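You operate a simulated robot arm through the tools that you are given. There is no shell and no other tool. Be economical: measure what you need, move in short steps, check, and stop when the job is done.

The job below is to be done with a simulated two-armed robot. You get a single attempt, and the scene is never put back.

TASK
On the cover of the ironing board, fold the bath towel in half.

It is judged by the outcome, as a careful person would: the job done as asked, and still so three seconds after it is handed in. It fails if anything else is knocked over, pushed out of place, dropped, spilled or broken. A push-on lid holds only when it is set on centred and level and pressed home; a screw cap is set on level and turned clockwise until tight. Flat cloth is picked up by pressing the open fingertips on it (5 to 10 N) and closing them slowly along it; thin cloth reads only 2 to 8 mm in the jaws.

THE ROBOT
Two 7-joint arms with two-finger parallel grippers on one trunk, on a base that drives. Base frame: it is fixed to the floor where the robot stands at the start and does not move with it; the origin is under the middle of the robot, x ahead of it, y to its left, z up. Units: cm, degrees, N and s.
The left shoulder is at the start at [7, 13.4, 105.1], the right one opposite. Places, roughly: ironing board [50, 0, 80]. Payload 1.57 kg a hand.
The TCP of each hand is the grasp point between the finger pads, 3 cm short of the fingertips. In the tool frame z runs along the fingers and y along their closing line. The gripper opens to 8 cm. The fingers are 1.7 cm wide and 1.2 cm thick; the gripper's body (4 by 8.2 cm) begins 8 cm behind the TCP.
Orientation is told as [roll, pitch, yaw] about the base's x, y, z axes, in that order, counted from this pose: with the fingers straight down and closing along the base's y, the tool's x points along the base's -x, its y along +y and its z along -z.

THE INTERFACE
- The arms move only by the tool drive_tool. It takes "left_targets", "right_targets" or both (then of equal length, played together; a hand with none holds still); each is a list of rows, each a list of 7 numbers: the turn, a rotation vector about the tool's x, y, z in degrees, then the shift along the tool's x, y, z in cm, then the gripper command, from -1 (shut) to 1 (fully open), values between in proportion. In form: [[ax, ay, az, dx, dy, dz, fingers], ...]. A call has 1 to 20 rows; each row is the pose to reach, as a shift and turn from the pose commanded when the call began, along the tool's axes at that moment. Rows are played at 5 a second. More than 5 cm and 8.6 degrees between two rows, or a gripper value outside its range, and nothing of the call is played. Where a pose cannot be reached the arm comes as near as it can. A force on the tool above 40 N (or 10 N above the force at the start of the call, whichever is more), or a blocked arm, ends the call early, and 0.2 s more pass. The fingers move at their own pace (about 15.3 cm/s each) and stop on an object; they squeeze with about 20 N. The grip force told is the motor's: it shows also when the fingers shut on nothing. Time passes only in rows, and 0.2 s behind the last, so rows that repeat a pose let the fingers close. The reply holds the time, the measured pose of the TCP, the force on the tool along the base axes, the opening and the grip force, in the units named above and with some noise.
- Cameras (640 x 400 px; columns grow to the right, rows downward): "scene" is now at [12.12, -1.9, 125.74]; the picture's right is [-0.17, -0.99, 0.00], its down [-0.75, 0.13, -0.64] and it looks along [0.64, -0.11, -0.77] (base axes); focal length 265 px, centre (320, 200). "left" rides on the left gripper at [7.2, 0.7, -12.2] in its tool frame; the picture's right is [-0.09, 1.00, 0.00], its down [-0.84, -0.08, -0.54] and it looks along [-0.54, -0.05, 0.84] (tool axes); focal length 238 px, centre (320, 200). "right" rides on the right gripper at [7.2, -0.7, -12.2] in its tool frame; the picture's right is [0.09, 1.00, 0.00], its down [-0.84, 0.08, -0.54] and it looks along [-0.54, 0.05, 0.84] (tool axes); focal length 238 px, centre (320, 200). There is no depth. A picture from a camera that has moved, and an enlarged one, comes with that camera's place and axes in the base frame and with its lens. The place of the scene camera against the robot may be out by one fixed shift of up to 1.2 cm in any direction.
- get_image(camera): a new picture of that camera. It takes no simulated time.
- lift_body(by): slides the trunk up (or, below 0, down) by that many cm; the arms and the scene camera ride with it, the base frame stays. It gives what a move gives, with no picture.
- steer(legs): drives the robot by 1 to 6 legs, each [ahead, left, turn to the left] in cm, cm and degrees, along the robot's own axes; the way and the turn of a leg run together, so that a leg with both is an arc; at most 150 cm and 180 degrees a leg. The arms and the cameras ride along, it lands a little off, and it stops where it bumps. It gives what a move gives.
- pan_tilt(pan, tilt): turns the head with the scene camera to pan (to the left, within 86 degrees either way) and tilt (down, from -29 to 69), counted from straight ahead of the robot. It gives what a move gives.
- zoom(camera, box): a new picture of the part [left, top, right, bottom] of that camera's present view, enlarged. It takes no simulated time.
- close_job(): hands the job in; it is judged then, once.

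Work in short steps. Places have to be worked out from the pictures, the camera data and where the tool is seen: move nearer, look again, correct. Check each grasp and each placing, and mend what went wrong. You have 120 turns and 88 pictures in all, those below and enlarged ones among them. Open the grippers and draw the arms clear of the work before you hand the job in, unless the task says otherwise; then end with one line.

The tools are called after ">>>" as name(argument=value, ...) on one line, values as JSON. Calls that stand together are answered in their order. drive_tool: Moves the arms, as the interface text tells. Its arguments: {"type":"object","properties":{"left_targets":{"type":"array"},"right_targets":{"type":"array"}},"required":[]} The other tools are called the same way: lift_body (by) slides the trunk up or down; steer (legs) drives the base; pan_tilt (pan, tilt) turns the head that bears the scene camera; get_image (camera) takes a picture; zoom (camera, box) takes an enlarged picture of a part of a camera's view; close_job () hands the job in.

At the start:

```text
t: 0.0
left_ee_pos: [48.27, 24.13, 96.03]
left_tcp_rot: [0.0, 0.1, -0.1]
left_contact_force: [0.7, -0.4, 0.7]
left_finger_gap: 8.01
left_grasp_force: 0.0
right_ee_pos: [40.32, -19.92, 100.81]
right_tcp_rot: [0.0, 0.0, 0.0]
right_contact_force: [-0.4, 0.6, 0.5]
right_finger_gap: 7.95
right_grasp_force: 0.0
trunk travel left (down, up): [-62.5, 31.5]
robot x, y, heading: [-0.22, 0.19, -0.2]
head pan, tilt: [-9.6, 49.9]
```

scene: 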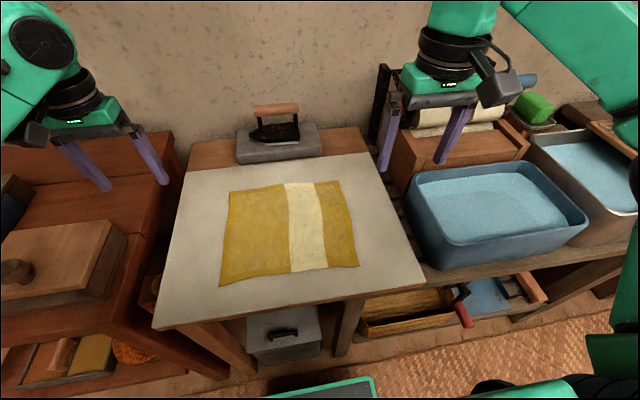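
right: 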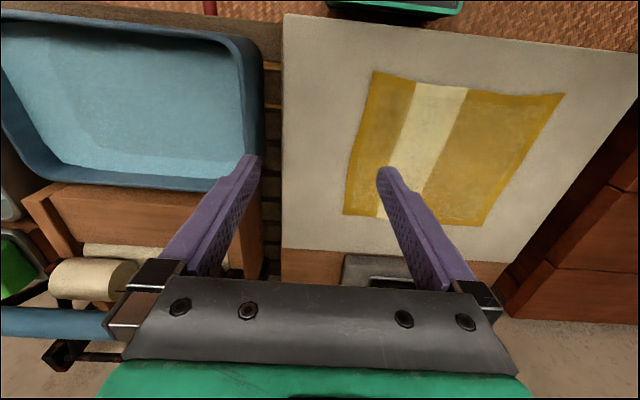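
left: 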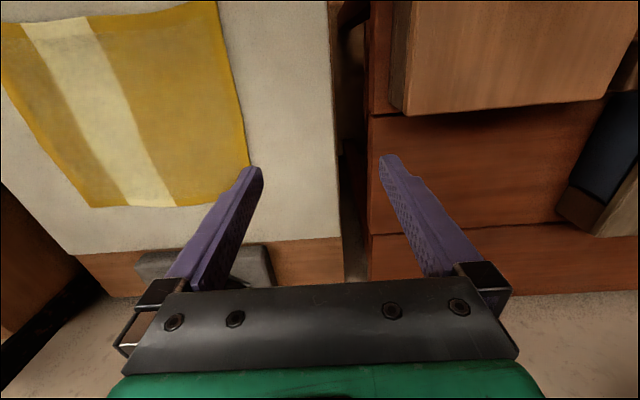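

The pictures put the board cover at z≈80. The towel's corners are near [35,-13.6], [56.6,-14], [35.3,11.3] and [57.2,11.2]. I plan to fold the near edge over the far edge with both hands, so I first bring the hands above the near corners, turned to close along x.

>>> drive_tool(left_targets=[[0, 0, 8.18, 1.07, -1.28, 0.55, 1], [0, 0, 16.36, 2.15, -2.56, 1.09, 1], [0, 0, 24.55, 3.22, -3.85, 1.64, 1], [0, 0, 32.73, 4.29, -5.13, 2.18, 1], [0, 0, 40.9, 5.36, -6.41, 2.73, 1], [0, 0, 49.1, 6.44, -7.69, 3.27, 1], [0, 0, 57.27, 7.51, -8.97, 3.82, 1], [0, 0, 65.45, 8.58, -10.25, 4.36, 1], [0, 0, 73.64, 9.65, -11.54, 4.91, 1], [0, 0, 81.82, 10.73, -12.82, 5.45, 1], [0, 0, 90, 11.8, -14.1, 6, 1], [0, 0, 90, 11.8, -14.1, 6, 0]], right_targets=[[0, 0, -8.18, 0.35, 0.76, 0.98, 1], [0, 0, -16.36, 0.69, 1.53, 1.96, 1], [0, 0, -24.55, 1.04, 2.29, 2.95, 1], [0, 0, -32.73, 1.38, 3.05, 3.93, 1], [0, 0, -40.9, 1.73, 3.82, 4.91, 1], [0, 0, -49.1, 2.07, 4.58, 5.89, 1], [0, 0, -57.27, 2.42, 5.35, 6.87, 1], [0, 0, -65.45, 2.76, 6.11, 7.85, 1], [0, 0, -73.64, 3.11, 6.87, 8.84, 1], [0, 0, -81.82, 3.45, 7.64, 9.82, 1], [0, 0, -90, 3.8, 8.4, 10.8, 1], [0, 0, -90, 3.8, 8.4, 10.8, 0]])

```text
t: 2.6
left_ee_pos: [36.27, 10.13, 89.84]
left_tcp_rot: [-0.1, -0.1, -90.1]
left_contact_force: [-0.7, 0.6, 0.0]
left_finger_gap: 4.03
left_grasp_force: 0.0
right_ee_pos: [23.55, -6.32, 96.03]
right_tcp_rot: [-0.1, -0.4, 88.7]
right_contact_force: [1.2, -0.4, 0.1]
right_finger_gap: 4.01
right_grasp_force: 0.1
right hand out of reach, approached as far as the arm can: row 6, 7, 8, 9, 10, 11, 12
trunk travel left (down, up): [-62.5, 31.5]
robot x, y, heading: [0.04, 0.15, -0.2]
head pan, tilt: [-9.6, 49.9]
```

The left hand arrived, but the right hand ran into a joint limit when yawing to +90. I turn it back and see where it settles.

>>> drive_tool(right_targets=[[0, 0, 8.2, 0, 0, 0, 0], [0, 0, 16.4, 0, 0, 0, 0], [0, 0, 24.6, 0, 0, 0, 0], [0, 0, 32.8, 0, 0, 0, 0], [0, 0, 41, 0, 0, 0, 0], [0, 0, 49.2, 0, 0, 0, 0], [0, 0, 57.4, 0, 0, 0, 0], [0, 0, 65.6, 0, 0, 0, 0], [0, 0, 73.8, 0, 0, 0, 0], [0, 0, 82, 0, 0, 0, 0], [0, 0, 90, 0, 0, 0, 0], [0, 0, 98, 0, 0, 0, 0], [0, 0, 106, 0, 0, 0, 0], [0, 0, 114, 0, 0, 0, 0], [0, 0, 122, 0, 0, 0, 0], [0, 0, 130, 0, 0, 0, 0], [0, 0, 138, 0, 0, 0, 0], [0, 0, 146, 0, 0, 0, 0]])

>>> get_image(camera="scene")

```text
t: 6.4
left_ee_pos: [36.31, 10.11, 89.85]
left_tcp_rot: [-0.1, 0.1, -90.0]
left_contact_force: [0.0, 0.5, 0.4]
left_finger_gap: 3.99
left_grasp_force: 0.0
right_ee_pos: [23.64, -5.96, 96.01]
right_tcp_rot: [0.0, 0.0, -56.2]
right_contact_force: [-0.1, 0.3, -0.5]
right_finger_gap: 3.99
right_grasp_force: 0.1
trunk travel left (down, up): [-62.5, 31.5]
robot x, y, heading: [-0.39, -0.1, -0.0]
head pan, tilt: [-9.6, 49.9]
```

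```text
84 pictures are left
camera scene: at [12.12, -1.9, 125.74], right [-0.17, -0.99, 0.0], down [-0.75, 0.13, -0.64], along [0.64, -0.11, -0.76], focal length 265 px, centre (320, 200)
```

scene: 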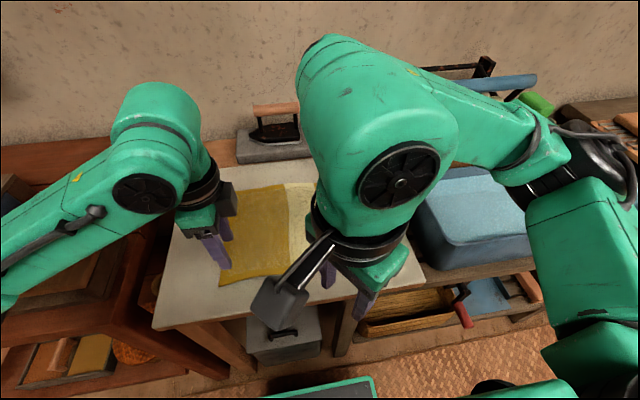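

The right hand can turn the other way, so I go to yaw -90 and move it above the near-right corner.

>>> drive_tool(right_targets=[[0, 0, 6.8, -2.35, 1.53, 0.8, 0], [0, 0, 13.6, -4.7, 3.06, 1.6, 0], [0, 0, 20.4, -7.05, 4.6, 2.4, 0], [0, 0, 27.2, -9.4, 6.13, 3.2, 0], [0, 0, 34, -11.74, 7.66, 4, 0]])

>>> get_image(camera="scene")

>>> get_image(camera="right")

>>> get_image(camera="left")

```text
t: 7.6
left_ee_pos: [36.46, 9.99, 89.84]
left_tcp_rot: [-0.1, 0.1, -90.0]
left_contact_force: [-0.5, 0.6, 0.2]
left_finger_gap: 4.03
left_grasp_force: 0.0
right_ee_pos: [36.97, -11.43, 91.71]
right_tcp_rot: [0.0, 0.0, -90.1]
right_contact_force: [-0.4, -0.8, 0.4]
right_finger_gap: 4.02
right_grasp_force: 0.0
trunk travel left (down, up): [-62.5, 31.5]
robot x, y, heading: [-0.3, 0.04, 0.0]
head pan, tilt: [-9.6, 49.9]
```

```text
83 pictures are left
camera scene: at [12.19, -1.94, 125.73], right [-0.17, -0.99, 0.0], down [-0.75, 0.13, -0.64], along [0.63, -0.11, -0.77], focal length 265 px, centre (320, 200)
```

scene: 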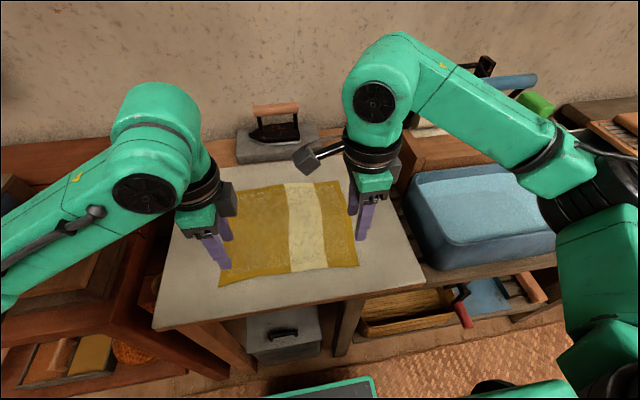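

```text
82 pictures are left
camera right: at [36.13, -4.3, 104.14], right [1.0, 0.09, 0.0], down [0.08, -0.84, 0.54], along [0.05, -0.54, -0.84], focal length 238 px, centre (320, 200)
```

right: 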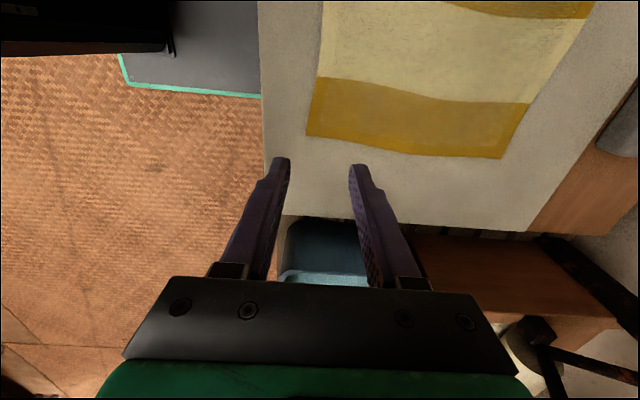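

```text
81 pictures are left
camera left: at [36.99, 17.12, 102.09], right [1.0, -0.09, 0.0], down [-0.08, -0.84, 0.54], along [-0.05, -0.54, -0.84], focal length 238 px, centre (320, 200)
```

left: 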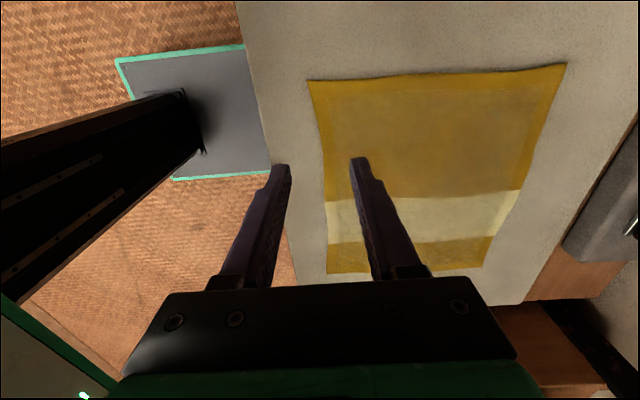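

Triangulating all the views puts the cover at z≈77, with the towel spanning x 35.5–59.5 and y -12.9 to 14.2. I move the hands over the near corners and lower them close to the cloth with a small finger gap.

>>> drive_tool(left_targets=[[0, 0, 0, 1.2, 0.6, 2.5, -0.25], [0, 0, 0, 2.4, 1.25, 5, -0.25], [0, 0, 0, 2.4, 1.25, 7, -0.25], [0, 0, 0, 2.4, 1.25, 7, -0.25]], right_targets=[[0, 0, 0, 0, 0.4, 3, -0.25], [0, 0, 0, 0, 0.75, 6, -0.25], [0, 0, 0, 0, 0.75, 8.9, -0.25], [0, 0, 0, 0, 0.75, 8.9, -0.25]])

>>> get_image(camera="left")

>>> get_image(camera="right")

```text
t: 8.6
left_ee_pos: [37.59, 12.52, 82.8]
left_tcp_rot: [-0.1, 0.1, -90.0]
left_contact_force: [-0.6, 0.0, -0.4]
left_finger_gap: 2.98
left_grasp_force: 0.2
right_ee_pos: [37.25, -11.45, 83.19]
right_tcp_rot: [0.0, 0.0, -90.1]
right_contact_force: [-0.4, -0.1, 1.0]
right_finger_gap: 2.99
right_grasp_force: 0.0
trunk travel left (down, up): [-62.5, 31.5]
robot x, y, heading: [0.05, 0.32, 0.2]
head pan, tilt: [-9.6, 49.9]
```

```text
80 pictures are left
camera left: at [38.21, 19.59, 95.06], right [1.0, -0.09, 0.0], down [-0.08, -0.84, 0.54], along [-0.05, -0.54, -0.84], focal length 238 px, centre (320, 200)
```

left: 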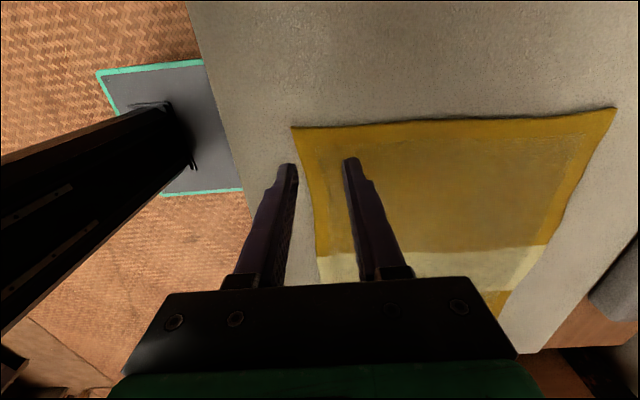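

```text
79 pictures are left
camera right: at [36.61, -4.27, 95.41], right [1.0, 0.09, 0.0], down [0.08, -0.84, 0.54], along [0.05, -0.54, -0.84], focal length 238 px, centre (320, 200)
```

right: 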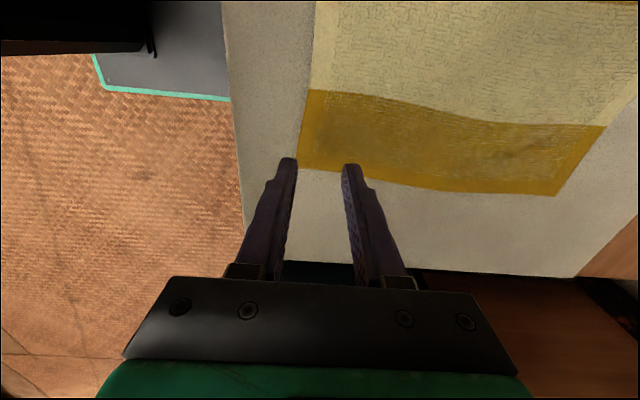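

The corners are confirmed at about [35.5, 14.6] and [35.4, -12.6], so I shift the right hand inward 0.8 and lower both in small steps.

>>> drive_tool(left_targets=[[0, 0, 0, 0, 0.1, 0.5, -0.25], [0, 0, 0, 0, 0.1, 1, -0.25], [0, 0, 0, 0, 0.1, 1.5, -0.25], [0, 0, 0, 0, 0.1, 1.5, -0.25]], right_targets=[[0, 0, 0, 0.8, 0.2, 0.5, -0.25], [0, 0, 0, 0.8, 0.3, 1, -0.25], [0, 0, 0, 0.8, 0.3, 1.7, -0.25], [0, 0, 0, 0.8, 0.3, 1.7, -0.25]])

```text
t: 9.6
left_ee_pos: [37.57, 12.25, 81.41]
left_tcp_rot: [0.0, 0.0, -90.0]
left_contact_force: [0.7, 0.2, 0.2]
left_finger_gap: 2.99
left_grasp_force: 0.0
right_ee_pos: [37.65, -10.59, 81.49]
right_tcp_rot: [0.0, -0.1, -90.0]
right_contact_force: [0.4, -1.0, -0.1]
right_finger_gap: 2.99
right_grasp_force: 0.1
trunk travel left (down, up): [-62.5, 31.5]
robot x, y, heading: [-0.18, 0.27, -0.1]
head pan, tilt: [-9.6, 49.9]
```

No contact yet with the tips at about 78.4, so I keep going down by 0.9 in fine steps.

>>> drive_tool(left_targets=[[0, 0, 0, 0, 0, 0.3, -0.25], [0, 0, 0, 0, 0, 0.6, -0.25], [0, 0, 0, 0, 0, 0.9, -0.25]], right_targets=[[0, 0, 0, 0, 0, 0.3, -0.25], [0, 0, 0, 0, 0, 0.6, -0.25], [0, 0, 0, 0, 0, 0.9, -0.25]])

```text
t: 10.4
left_ee_pos: [37.79, 12.39, 80.42]
left_tcp_rot: [-0.1, 0.0, -89.9]
left_contact_force: [-0.1, -0.3, 0.9]
left_finger_gap: 3.01
left_grasp_force: 0.1
right_ee_pos: [37.75, -10.47, 80.54]
right_tcp_rot: [0.0, 0.0, -90.0]
right_contact_force: [0.3, 0.2, 0.7]
right_finger_gap: 3.01
right_grasp_force: 0.0
trunk travel left (down, up): [-62.5, 31.5]
robot x, y, heading: [0.12, -0.29, -0.1]
head pan, tilt: [-9.6, 49.9]
```

There is still no contact, so I look while going down another 0.6.

>>> drive_tool(left_targets=[[0, 0, 0, 0, 0, 0.2, -0.25], [0, 0, 0, 0, 0, 0.4, -0.25], [0, 0, 0, 0, 0, 0.6, -0.25]], right_targets=[[0, 0, 0, 0, 0, 0.2, -0.25], [0, 0, 0, 0, 0, 0.4, -0.25], [0, 0, 0, 0, 0, 0.6, -0.25]])

>>> get_image(camera="left")

>>> get_image(camera="right")

```text
t: 11.2
left_ee_pos: [37.76, 12.35, 79.78]
left_tcp_rot: [-0.1, -0.1, -90.0]
left_contact_force: [0.3, -0.4, 0.1]
left_finger_gap: 3.01
left_grasp_force: 0.0
right_ee_pos: [37.8, -10.75, 80.0]
right_tcp_rot: [0.1, 0.0, -90.1]
right_contact_force: [1.0, 0.4, -0.1]
right_finger_gap: 2.99
right_grasp_force: 0.0
trunk travel left (down, up): [-62.5, 31.5]
robot x, y, heading: [0.17, 0.2, 0.2]
head pan, tilt: [-9.6, 49.9]
```

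```text
78 pictures are left
camera left: at [38.28, 19.56, 92.08], right [1.0, -0.09, 0.0], down [-0.08, -0.84, 0.54], along [-0.05, -0.54, -0.84], focal length 238 px, centre (320, 200)
```

left: 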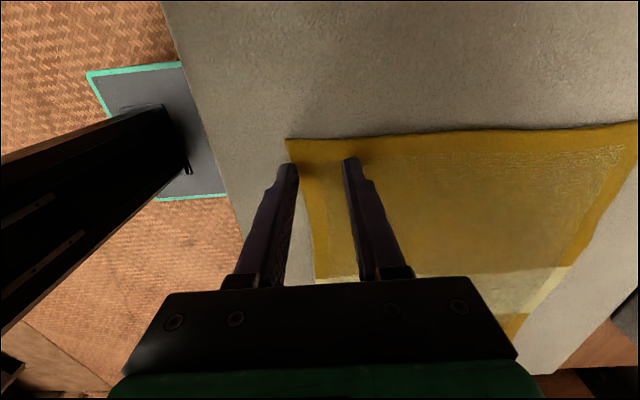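

```text
77 pictures are left
camera right: at [37.06, -3.44, 92.21], right [1.0, 0.09, 0.0], down [0.08, -0.84, 0.54], along [0.05, -0.54, -0.84], focal length 238 px, centre (320, 200)
```

right: 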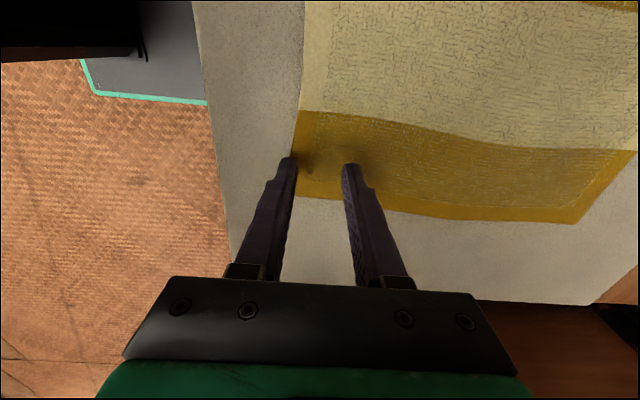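

Contact shadows show under the fingertips. I go down in 0.15 cm steps.

>>> drive_tool(left_targets=[[0, 0, 0, 0, 0, 0.15, -0.25], [0, 0, 0, 0, 0, 0.3, -0.25], [0, 0, 0, 0, 0, 0.45, -0.25], [0, 0, 0, 0, 0, 0.45, -0.25]], right_targets=[[0, 0, 0, 0, 0, 0.15, -0.25], [0, 0, 0, 0, 0, 0.3, -0.25], [0, 0, 0, 0, 0, 0.45, -0.25], [0, 0, 0, 0, 0, 0.45, -0.25]])

```text
t: 12.2
left_ee_pos: [37.77, 12.45, 79.46]
left_tcp_rot: [-0.1, 0.0, -90.0]
left_contact_force: [0.6, 1.5, 2.0]
left_finger_gap: 3.01
left_grasp_force: 0.1
right_ee_pos: [37.66, -10.67, 79.55]
right_tcp_rot: [0.0, 0.0, -90.0]
right_contact_force: [0.6, -0.2, 0.3]
right_finger_gap: 2.99
right_grasp_force: 0.1
trunk travel left (down, up): [-62.5, 31.5]
robot x, y, heading: [-0.2, -0.05, 0.2]
head pan, tilt: [-9.6, 49.9]
```

The left hand is just touching. I press slightly more with the left and more with the right.

>>> drive_tool(left_targets=[[0, 0, 0, 0, 0, 0.1, -0.25], [0, 0, 0, 0, 0, 0.2, -0.25], [0, 0, 0, 0, 0, 0.2, -0.25]], right_targets=[[0, 0, 0, 0, 0, 0.12, -0.25], [0, 0, 0, 0, 0, 0.25, -0.25], [0, 0, 0, 0, 0, 0.25, -0.25]])

```text
t: 13.0
left_ee_pos: [37.55, 12.5, 79.29]
left_tcp_rot: [0.2, 0.0, -90.1]
left_contact_force: [2.3, 0.4, 5.5]
left_finger_gap: 2.99
left_grasp_force: 0.0
right_ee_pos: [37.67, -10.58, 79.33]
right_tcp_rot: [0.1, -0.1, -90.0]
right_contact_force: [0.8, -1.5, 9.8]
right_finger_gap: 2.98
right_grasp_force: 0.0
trunk travel left (down, up): [-62.5, 31.5]
robot x, y, heading: [0.39, -0.44, -0.1]
head pan, tilt: [-9.6, 49.9]
```

Both hands press at 5.5 and 9.8 N, which is within the range. I now close slowly along the cloth.

>>> drive_tool(left_targets=[[0, 0, 0, 0, 0, 0.05, -0.3], [0, 0, 0, 0, 0, 0.05, -0.36], [0, 0, 0, 0, 0, 0.05, -0.42], [0, 0, 0, 0, 0, 0.05, -0.48], [0, 0, 0, 0, 0, 0.05, -0.54], [0, 0, 0, 0, 0, 0.05, -0.6], [0, 0, 0, 0, 0, 0.05, -0.66], [0, 0, 0, 0, 0, 0.05, -0.72], [0, 0, 0, 0, 0, 0.05, -0.78], [0, 0, 0, 0, 0, 0.05, -0.84], [0, 0, 0, 0, 0, 0.05, -0.9], [0, 0, 0, 0, 0, 0.05, -0.95], [0, 0, 0, 0, 0, 0.05, -1], [0, 0, 0, 0, 0, 0.05, -1], [0, 0, 0, 0, 0, 0.05, -1]], right_targets=[[0, 0, 0, 0, 0, 0, -0.3], [0, 0, 0, 0, 0, 0, -0.36], [0, 0, 0, 0, 0, 0, -0.42], [0, 0, 0, 0, 0, 0, -0.48], [0, 0, 0, 0, 0, 0, -0.54], [0, 0, 0, 0, 0, 0, -0.6], [0, 0, 0, 0, 0, 0, -0.66], [0, 0, 0, 0, 0, 0, -0.72], [0, 0, 0, 0, 0, 0, -0.78], [0, 0, 0, 0, 0, 0, -0.84], [0, 0, 0, 0, 0, 0, -0.9], [0, 0, 0, 0, 0, 0, -0.95], [0, 0, 0, 0, 0, 0, -1], [0, 0, 0, 0, 0, 0, -1], [0, 0, 0, 0, 0, 0, -1]])

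>>> get_image(camera="left")

>>> get_image(camera="right")

```text
t: 16.2
left_ee_pos: [37.57, 12.4, 79.31]
left_tcp_rot: [0.2, 0.1, -90.1]
left_contact_force: [1.4, -0.1, 12.1]
left_finger_gap: 0.44
left_grasp_force: 20.0
right_ee_pos: [37.57, -10.61, 79.35]
right_tcp_rot: [0.0, 0.0, -90.0]
right_contact_force: [0.1, 0.3, 9.6]
right_finger_gap: 0.42
right_grasp_force: 20.0
trunk travel left (down, up): [-62.5, 31.5]
robot x, y, heading: [-0.15, -0.32, -0.1]
head pan, tilt: [-9.6, 49.9]
```

```text
76 pictures are left
camera left: at [38.15, 19.56, 91.52], right [1.0, -0.09, 0.0], down [-0.08, -0.84, 0.54], along [-0.05, -0.54, -0.84], focal length 238 px, centre (320, 200)
```

left: 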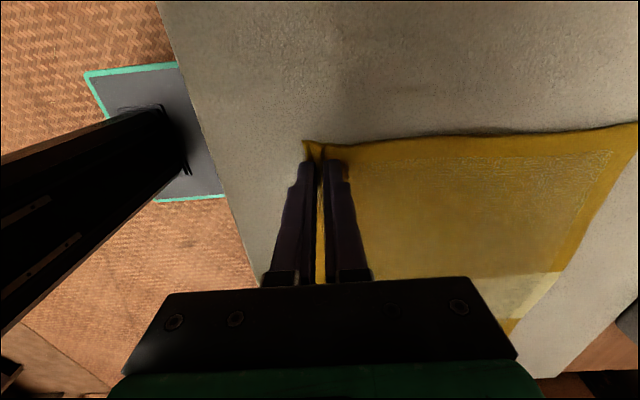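

```text
75 pictures are left
camera right: at [36.88, -3.43, 91.58], right [1.0, 0.09, 0.0], down [0.08, -0.84, 0.54], along [0.05, -0.54, -0.84], focal length 238 px, centre (320, 200)
```

right: 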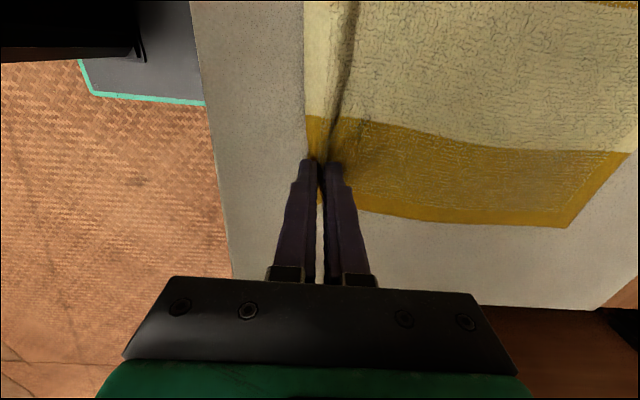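

Both grips read about 4 mm with the cloth visibly pinched. I lift slightly and check that it holds.

>>> drive_tool(left_targets=[[0, 0, 0, 0, 0, -0.8, -1], [0, 0, 0, 0, 0.1, -1.6, -1], [0, 0, 0, 0, 0.2, -2.4, -1], [0, 0, 0, 0, 0.5, -3.5, -1]], right_targets=[[0, 0, 0, 0, 0, -0.8, -1], [0, 0, 0, 0, 0.1, -1.6, -1], [0, 0, 0, 0, 0.2, -2.4, -1], [0, 0, 0, 0, 0.5, -3.5, -1]])

>>> get_image(camera="scene")

>>> get_image(camera="left")

>>> get_image(camera="right")

```text
t: 17.2
left_ee_pos: [38.11, 12.45, 82.62]
left_tcp_rot: [-0.1, -0.1, -90.0]
left_contact_force: [0.8, -1.2, 0.0]
left_finger_gap: 0.4
left_grasp_force: 20.0
right_ee_pos: [38.14, -10.67, 82.79]
right_tcp_rot: [-0.1, 0.0, -90.1]
right_contact_force: [0.0, 0.5, 0.1]
right_finger_gap: 0.41
right_grasp_force: 19.8
trunk travel left (down, up): [-62.5, 31.5]
robot x, y, heading: [0.23, 0.04, -0.2]
head pan, tilt: [-9.6, 49.9]
```

```text
74 pictures are left
camera scene: at [12.12, -1.9, 125.73], right [-0.17, -0.99, 0.0], down [-0.75, 0.13, -0.64], along [0.64, -0.11, -0.77], focal length 265 px, centre (320, 200)
```

scene: 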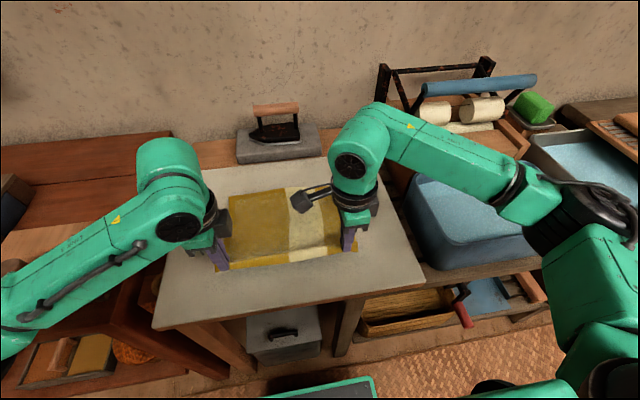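

```text
73 pictures are left
camera left: at [38.73, 19.66, 94.88], right [1.0, -0.09, 0.0], down [-0.08, -0.84, 0.54], along [-0.05, -0.54, -0.84], focal length 238 px, centre (320, 200)
```

left: 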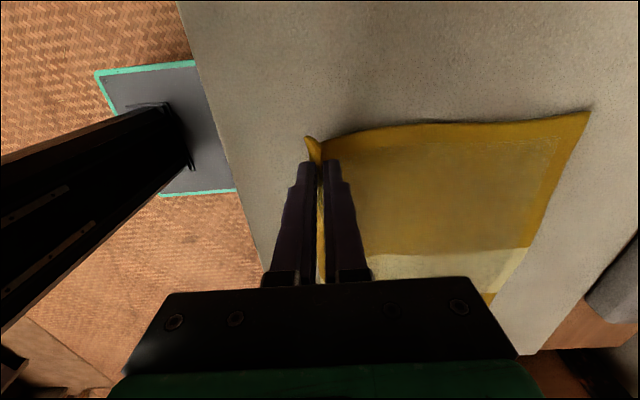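

```text
72 pictures are left
camera right: at [37.52, -3.43, 95.03], right [1.0, 0.09, 0.0], down [0.08, -0.84, 0.54], along [0.05, -0.54, -0.84], focal length 238 px, centre (320, 200)
```

right: 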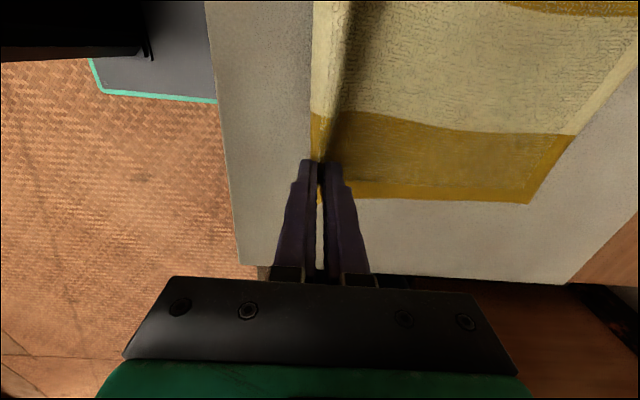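

Both corners are held. I carry the edge along an arc up and forward over the middle of the towel.

>>> drive_tool(left_targets=[[0, 0, 0, 0, 1.2, -1.7, -1], [0, 0, 0, 0, 2.6, -3.2, -1], [0, 0, 0, 0, 4.2, -4.5, -1], [0, 0, 0, 0, 6, -5.5, -1], [0, 0, 0, 0, 7.7, -6, -1], [0, 0, 0, 0, 9.5, -6.2, -1], [0, 0, 0, 0, 11.3, -6, -1], [0, 0, 0, 0, 13, -5.5, -1], [0, 0, 0, 0, 14.7, -4.7, -1], [0, 0, 0, 0, 16.4, -3.7, -1], [0, 0, 0, 0, 18, -2.6, -1], [0, 0, 0, 0, 18, -2.6, -1]], right_targets=[[0, 0, 0, 0, 1.2, -1.7, -1], [0, 0, 0, 0, 2.6, -3.2, -1], [0, 0, 0, 0, 4.2, -4.5, -1], [0, 0, 0, 0, 6, -5.5, -1], [0, 0, 0, 0, 7.7, -6, -1], [0, 0, 0, 0, 9.5, -6.2, -1], [0, 0, 0, 0, 11.3, -6, -1], [0, 0, 0, 0, 13, -5.5, -1], [0, 0, 0, 0, 14.7, -4.7, -1], [0, 0, 0, 0, 16.4, -3.7, -1], [0, 0, 0, 0, 18, -2.6, -1], [0, 0, 0, 0, 18, -2.6, -1]])

>>> get_image(camera="scene")

>>> get_image(camera="left")

>>> get_image(camera="right")

```text
t: 19.8
left_ee_pos: [56.22, 12.52, 85.29]
left_tcp_rot: [0.0, 0.0, -90.0]
left_contact_force: [-0.6, -1.2, -0.1]
left_finger_gap: 0.39
left_grasp_force: 19.9
right_ee_pos: [56.27, -10.72, 85.4]
right_tcp_rot: [0.2, 0.0, -90.0]
right_contact_force: [-0.1, 1.6, 0.0]
right_finger_gap: 0.4
right_grasp_force: 20.0
trunk travel left (down, up): [-62.5, 31.5]
robot x, y, heading: [-0.02, 0.11, 0.0]
head pan, tilt: [-9.6, 49.9]
```

```text
71 pictures are left
camera scene: at [12.06, -1.89, 125.75], right [-0.17, -0.99, 0.0], down [-0.75, 0.13, -0.64], along [0.64, -0.11, -0.76], focal length 265 px, centre (320, 200)
```

scene: 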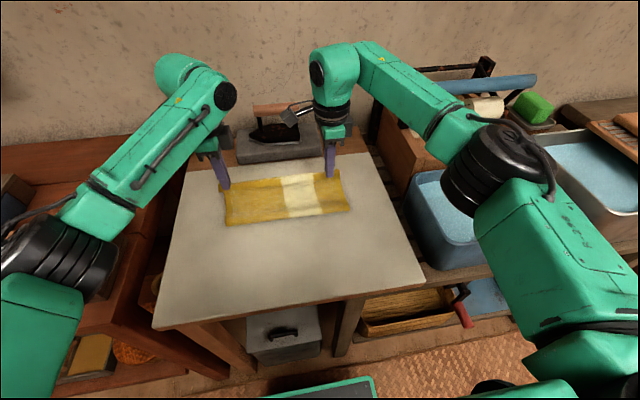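

```text
70 pictures are left
camera left: at [56.86, 19.64, 97.5], right [1.0, -0.09, 0.0], down [-0.08, -0.84, 0.54], along [-0.05, -0.54, -0.84], focal length 238 px, centre (320, 200)
```

left: 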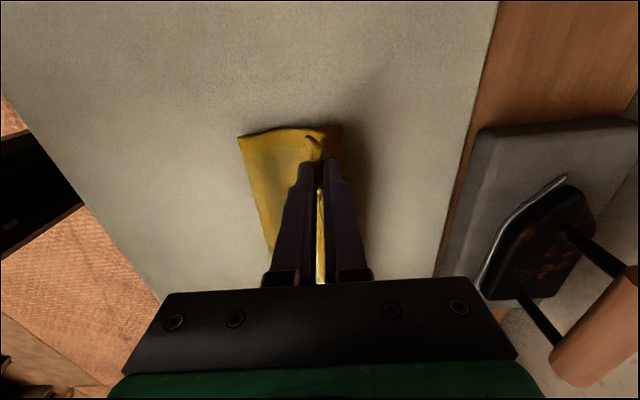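

```text
69 pictures are left
camera right: at [55.45, -3.54, 97.66], right [1.0, 0.09, 0.0], down [0.08, -0.84, 0.54], along [0.05, -0.54, -0.84], focal length 238 px, centre (320, 200)
```

right: 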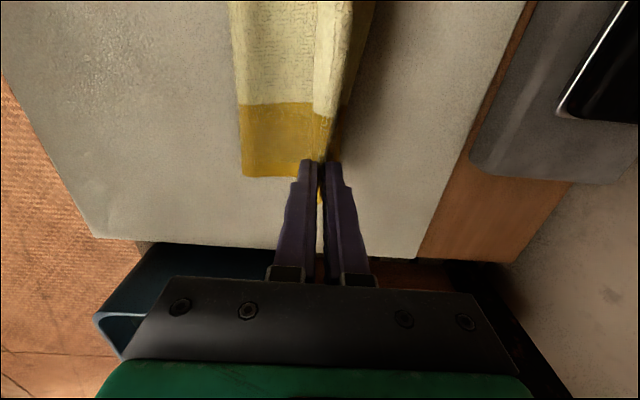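

The crease is at about x 49.5 and the grips hold. I zoom in on the far edge to see the lower layer and the tail.

>>> zoom(camera="right", box=[210, 0, 430, 200])

>>> zoom(camera="scene", box=[190, 130, 370, 250])

```text
2.00 times, centred on (320, 100) of right
camera zoom: at [55.45, -3.54, 97.66], right [1.0, 0.09, 0.0], down [0.08, -0.84, 0.54], along [0.05, -0.54, -0.84], focal length 477 px, centre (320, 400)
```

zoom: 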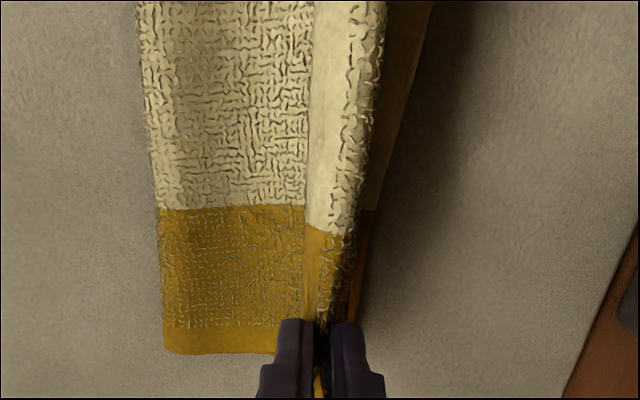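

```text
3.33 times, centred on (280, 190) of scene
camera zoom: at [12.06, -1.89, 125.75], right [-0.17, -0.99, 0.0], down [-0.75, 0.13, -0.64], along [0.64, -0.11, -0.76], focal length 884 px, centre (453, 233)
```

zoom: 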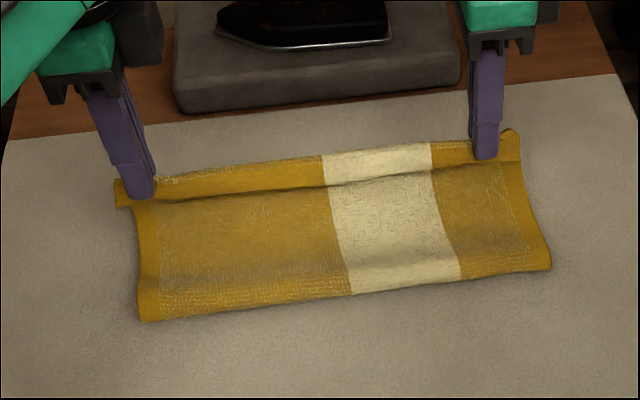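

The tail already lies outward (+x) over the lower layer. I lower nearly straight down so the crease can roll back to about x 47.5.

>>> drive_tool(left_targets=[[0, 0, 0, 0, 0, -0.0, -1], [0, 0, 0, 0, 0, 1, -1], [0, 0, 0, 0, 0, 2, -1], [0, 0, 0, 0, 0, 3, -1], [0, 0, 0, 0, 0, 4, -1], [0, 0, 0, 0, 0, 4.7, -1], [0, 0, 0, 0, 0, 5.1, -1], [0, 0, 0, 0, 0, 5.1, -1]], right_targets=[[0, 0, 0, 0, 0, 0, -1], [0, 0, 0, 0, 0, 1, -1], [0, 0, 0, 0, 0, 2, -1], [0, 0, 0, 0, 0, 3, -1], [0, 0, 0, 0, 0, 4, -1], [0, 0, 0, 0, 0, 4.8, -1], [0, 0, 0, 0, 0, 5.2, -1], [0, 0, 0, 0, 0, 5.2, -1]])

>>> zoom(camera="scene", box=[190, 130, 370, 250])

>>> get_image(camera="left")

>>> get_image(camera="right")

```text
t: 21.6
left_ee_pos: [56.15, 12.29, 80.32]
left_tcp_rot: [0.0, 0.0, -90.0]
left_contact_force: [0.5, -1.6, 1.6]
left_finger_gap: 0.4
left_grasp_force: 20.0
right_ee_pos: [56.09, -10.64, 80.13]
right_tcp_rot: [0.1, -0.1, -90.0]
right_contact_force: [1.2, 0.2, 3.7]
right_finger_gap: 0.41
right_grasp_force: 19.3
trunk travel left (down, up): [-62.5, 31.5]
robot x, y, heading: [0.13, 0.05, 0.1]
head pan, tilt: [-9.6, 49.9]
```

```text
3.33 times, centred on (280, 190) of scene
camera zoom: at [12.06, -1.91, 125.75], right [-0.17, -0.99, 0.0], down [-0.75, 0.13, -0.64], along [0.64, -0.11, -0.76], focal length 884 px, centre (453, 233)
```

zoom: 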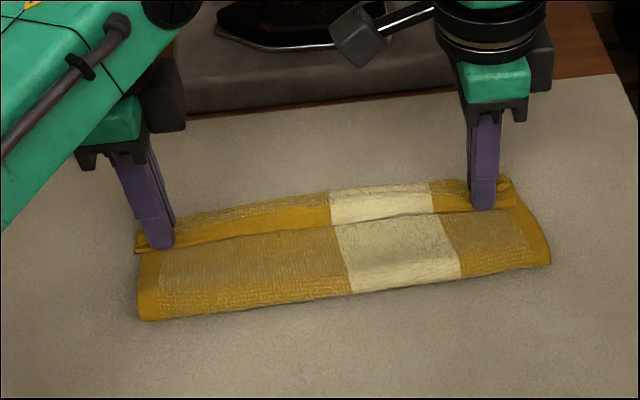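

```text
65 pictures are left
camera left: at [56.71, 19.51, 92.46], right [1.0, -0.09, 0.0], down [-0.08, -0.84, 0.54], along [-0.05, -0.54, -0.84], focal length 238 px, centre (320, 200)
```

left: 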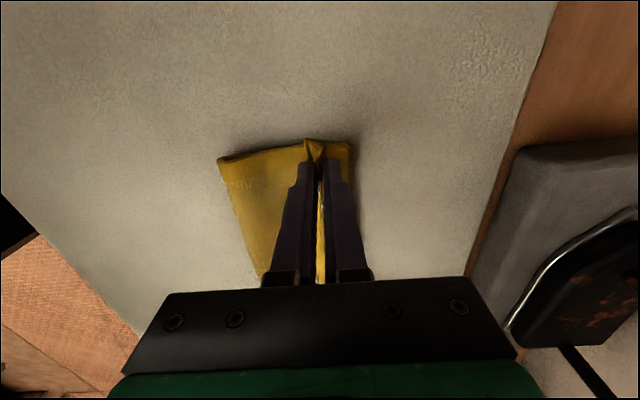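

```text
64 pictures are left
camera right: at [55.43, -3.52, 92.42], right [1.0, 0.09, 0.0], down [0.08, -0.84, 0.54], along [0.05, -0.54, -0.84], focal length 238 px, centre (320, 200)
```

right: 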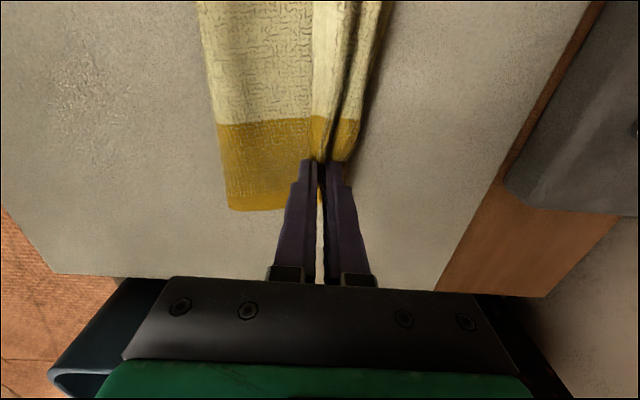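

The crease sits at x≈50 instead of 47.5 because my arc's radius was too large. I go back over the crease with a lower arc so the bottom layer flattens, then lay it down again.

>>> drive_tool(left_targets=[[0, 0, 0, 0, -0.7, -1.7, -1], [0, 0, 0, 0, -2, -3.4, -1], [0, 0, 0, 0, -3.5, -5, -1], [0, 0, 0, 0, -5.2, -6, -1], [0, 0, 0, 0, -7, -6.4, -1], [0, 0, 0, 0, -8.8, -6.4, -1], [0, 0, 0, 0, -10.5, -6.2, -1], [0, 0, 0, 0, -11.5, -5.7, -1], [0, 0, 0, 0, -11.5, -5.7, -1]], right_targets=[[0, 0, 0, 0, -0.7, -1.7, -1], [0, 0, 0, 0, -2, -3.4, -1], [0, 0, 0, 0, -3.5, -5, -1], [0, 0, 0, 0, -5.2, -6, -1], [0, 0, 0, 0, -7, -6.4, -1], [0, 0, 0, 0, -8.8, -6.4, -1], [0, 0, 0, 0, -10.5, -6.2, -1], [0, 0, 0, 0, -11.5, -5.7, -1], [0, 0, 0, 0, -11.5, -5.7, -1]])

>>> zoom(camera="scene", box=[190, 130, 400, 270])

>>> get_image(camera="right")

>>> get_image(camera="left")

```text
t: 23.6
left_ee_pos: [44.77, 12.46, 85.98]
left_tcp_rot: [-0.1, 0.1, -89.9]
left_contact_force: [0.1, 0.2, 0.1]
left_finger_gap: 0.42
left_grasp_force: 20.1
right_ee_pos: [44.63, -10.68, 85.82]
right_tcp_rot: [0.0, 0.0, -90.0]
right_contact_force: [0.4, -0.3, 0.5]
right_finger_gap: 0.41
right_grasp_force: 20.0
trunk travel left (down, up): [-62.5, 31.5]
robot x, y, heading: [0.38, 0.05, -0.1]
head pan, tilt: [-9.6, 49.9]
```

```text
2.86 times, centred on (295, 200) of scene
camera zoom: at [12.14, -1.89, 125.74], right [-0.17, -0.99, 0.0], down [-0.75, 0.13, -0.64], along [0.64, -0.11, -0.77], focal length 758 px, centre (391, 200)
```

zoom: 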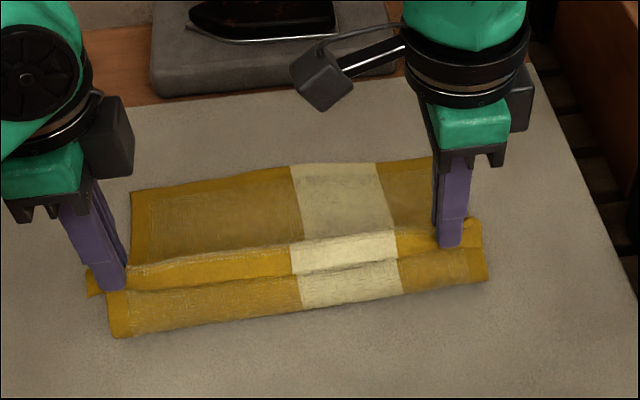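

```text
62 pictures are left
camera right: at [43.93, -3.41, 98.07], right [1.0, 0.09, 0.0], down [0.08, -0.84, 0.54], along [0.05, -0.54, -0.84], focal length 238 px, centre (320, 200)
```

right: 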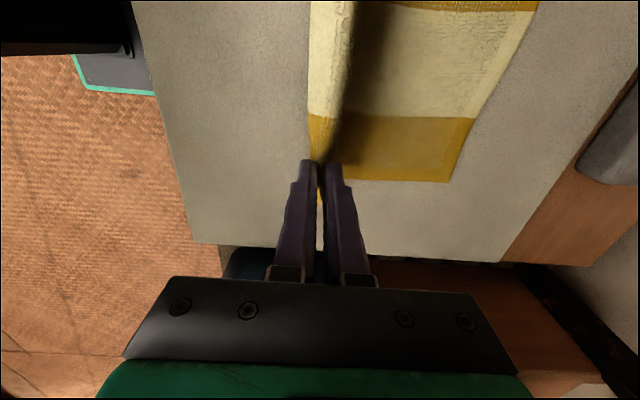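

```text
61 pictures are left
camera left: at [45.34, 19.53, 98.1], right [1.0, -0.09, 0.0], down [-0.08, -0.84, 0.54], along [-0.05, -0.54, -0.84], focal length 238 px, centre (320, 200)
```

left: 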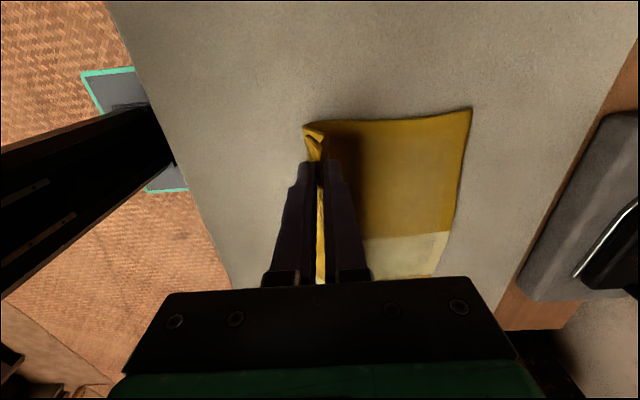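

The towel has slid about 1.5 cm nearer, with its far edge now at x≈57.9, so the target crease is x≈46. I lay it forward again on a lower arc.

>>> drive_tool(left_targets=[[0, 0, 0, 0, 1.2, 0, -1], [0, 0, 0, 0, 2.4, 0, -1], [0, 0, 0, 0, 3.6, 0.3, -1], [0, 0, 0, 0, 4.8, 0.7, -1], [0, 0, 0, 0, 6, 1.3, -1], [0, 0, 0, 0, 7.2, 2.1, -1], [0, 0, 0, 0, 8.2, 3, -1], [0, 0, 0, 0, 8.8, 4, -1], [0, 0, 0, 0, 9, 5, -1], [0, 0, 0, 0, 9, 5.5, -1], [0, 0, 0, 0, 9, 5.5, -1]], right_targets=[[0, 0, 0, 0, 1.2, 0, -1], [0, 0, 0, 0, 2.4, 0, -1], [0, 0, 0, 0, 3.6, 0.3, -1], [0, 0, 0, 0, 4.8, 0.7, -1], [0, 0, 0, 0, 6, 1.3, -1], [0, 0, 0, 0, 7.2, 2.1, -1], [0, 0, 0, 0, 8.2, 3, -1], [0, 0, 0, 0, 8.8, 4, -1], [0, 0, 0, 0, 9, 5, -1], [0, 0, 0, 0, 9, 5.5, -1], [0, 0, 0, 0, 9, 5.5, -1]])

>>> zoom(camera="scene", box=[190, 130, 400, 270])

>>> get_image(camera="right")

>>> get_image(camera="left")

```text
t: 26.0
left_ee_pos: [53.58, 12.49, 80.38]
left_tcp_rot: [0.0, 0.1, -90.1]
left_contact_force: [1.3, -0.4, -0.7]
left_finger_gap: 0.43
left_grasp_force: 19.7
right_ee_pos: [53.6, -10.62, 80.34]
right_tcp_rot: [0.0, 0.1, -90.0]
right_contact_force: [0.2, 0.7, 1.0]
right_finger_gap: 0.42
right_grasp_force: 20.3
trunk travel left (down, up): [-62.5, 31.5]
robot x, y, heading: [0.13, -0.03, -0.1]
head pan, tilt: [-9.6, 49.9]
```

```text
2.86 times, centred on (295, 200) of scene
camera zoom: at [12.11, -1.9, 125.74], right [-0.17, -0.99, 0.0], down [-0.75, 0.13, -0.64], along [0.64, -0.11, -0.76], focal length 758 px, centre (391, 200)
```

zoom: 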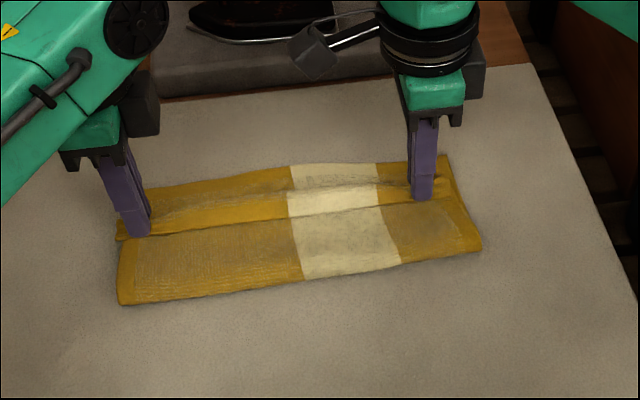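

```text
59 pictures are left
camera right: at [52.91, -3.41, 92.63], right [1.0, 0.09, 0.0], down [0.08, -0.84, 0.54], along [0.05, -0.54, -0.84], focal length 238 px, centre (320, 200)
```

right: 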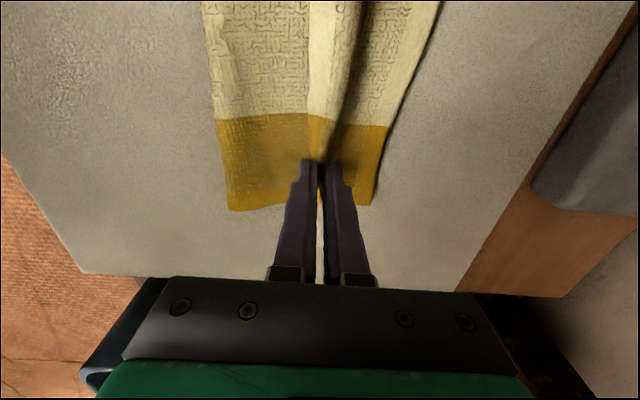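

```text
58 pictures are left
camera left: at [54.18, 19.56, 92.62], right [1.0, -0.09, 0.0], down [-0.08, -0.84, 0.54], along [-0.05, -0.54, -0.84], focal length 238 px, centre (320, 200)
```

left: 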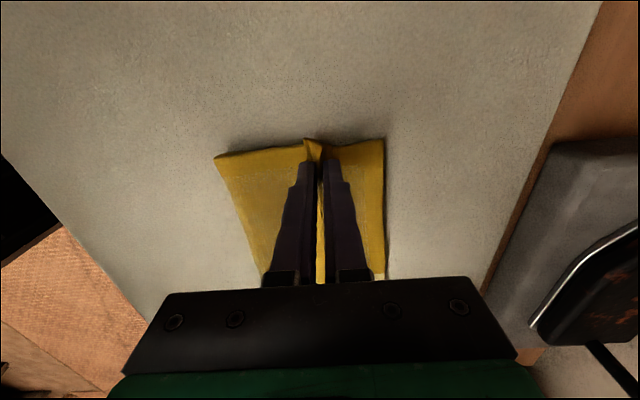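

The crease is at x≈46.7 and the far edge at 57.8, which is close to half. I release with a small opening and lift straight up.

>>> drive_tool(left_targets=[[0, 0, 0, 0, 0, 0, -0.85], [0, 0, 0, 0, 0, 0, -0.7], [0, 0, 0, 0, 0, -0.6, -0.6], [0, 0, 0, 0, 0, -1.5, -0.6], [0, 0, 0, 0, 0, -3, -0.6], [0, 0, 0, 0, 0, -6, -0.6], [0, 0, 0, 0, 0, -10, -0.6]], right_targets=[[0, 0, 0, 0, 0, 0, -0.85], [0, 0, 0, 0, 0, 0, -0.7], [0, 0, 0, 0, 0, -0.6, -0.6], [0, 0, 0, 0, 0, -1.5, -0.6], [0, 0, 0, 0, 0, -3, -0.6], [0, 0, 0, 0, 0, -6, -0.6], [0, 0, 0, 0, 0, -10, -0.6]])

>>> zoom(camera="scene", box=[190, 130, 400, 270])

>>> get_image(camera="right")

>>> get_image(camera="left")

```text
t: 27.6
left_ee_pos: [53.69, 12.37, 90.58]
left_tcp_rot: [0.0, 0.0, -90.0]
left_contact_force: [-0.3, 0.2, 1.1]
left_finger_gap: 1.59
left_grasp_force: 0.0
right_ee_pos: [53.2, -10.72, 90.51]
right_tcp_rot: [0.1, 0.0, -90.1]
right_contact_force: [-1.1, 0.7, 0.6]
right_finger_gap: 1.6
right_grasp_force: 0.1
trunk travel left (down, up): [-62.5, 31.5]
robot x, y, heading: [0.23, 0.14, -0.0]
head pan, tilt: [-9.6, 49.9]
```

```text
2.86 times, centred on (295, 200) of scene
camera zoom: at [11.97, -1.88, 125.74], right [-0.17, -0.99, 0.0], down [-0.75, 0.13, -0.65], along [0.64, -0.11, -0.76], focal length 758 px, centre (391, 200)
```

zoom: 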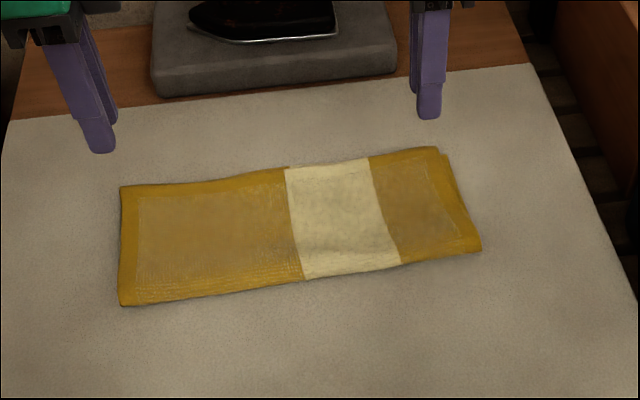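

```text
56 pictures are left
camera right: at [52.59, -3.45, 102.78], right [1.0, 0.09, 0.0], down [0.08, -0.84, 0.54], along [0.05, -0.54, -0.84], focal length 238 px, centre (320, 200)
```

right: 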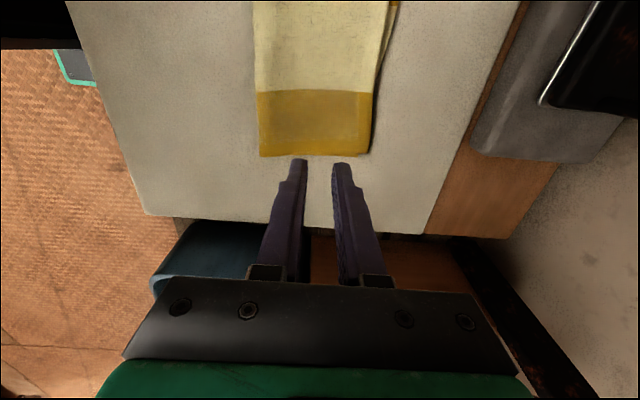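

```text
55 pictures are left
camera left: at [54.15, 19.48, 102.86], right [1.0, -0.09, 0.0], down [-0.08, -0.84, 0.54], along [-0.05, -0.54, -0.84], focal length 238 px, centre (320, 200)
```

left: 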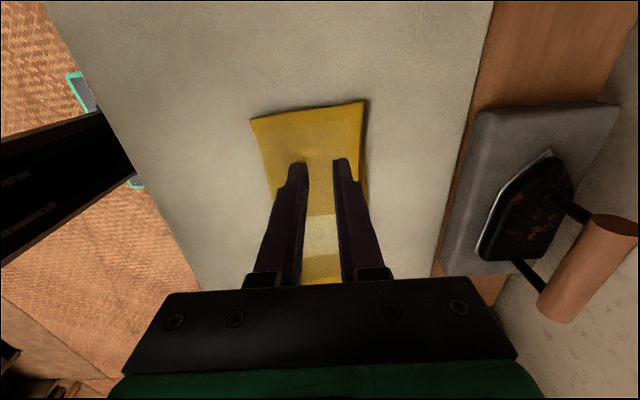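

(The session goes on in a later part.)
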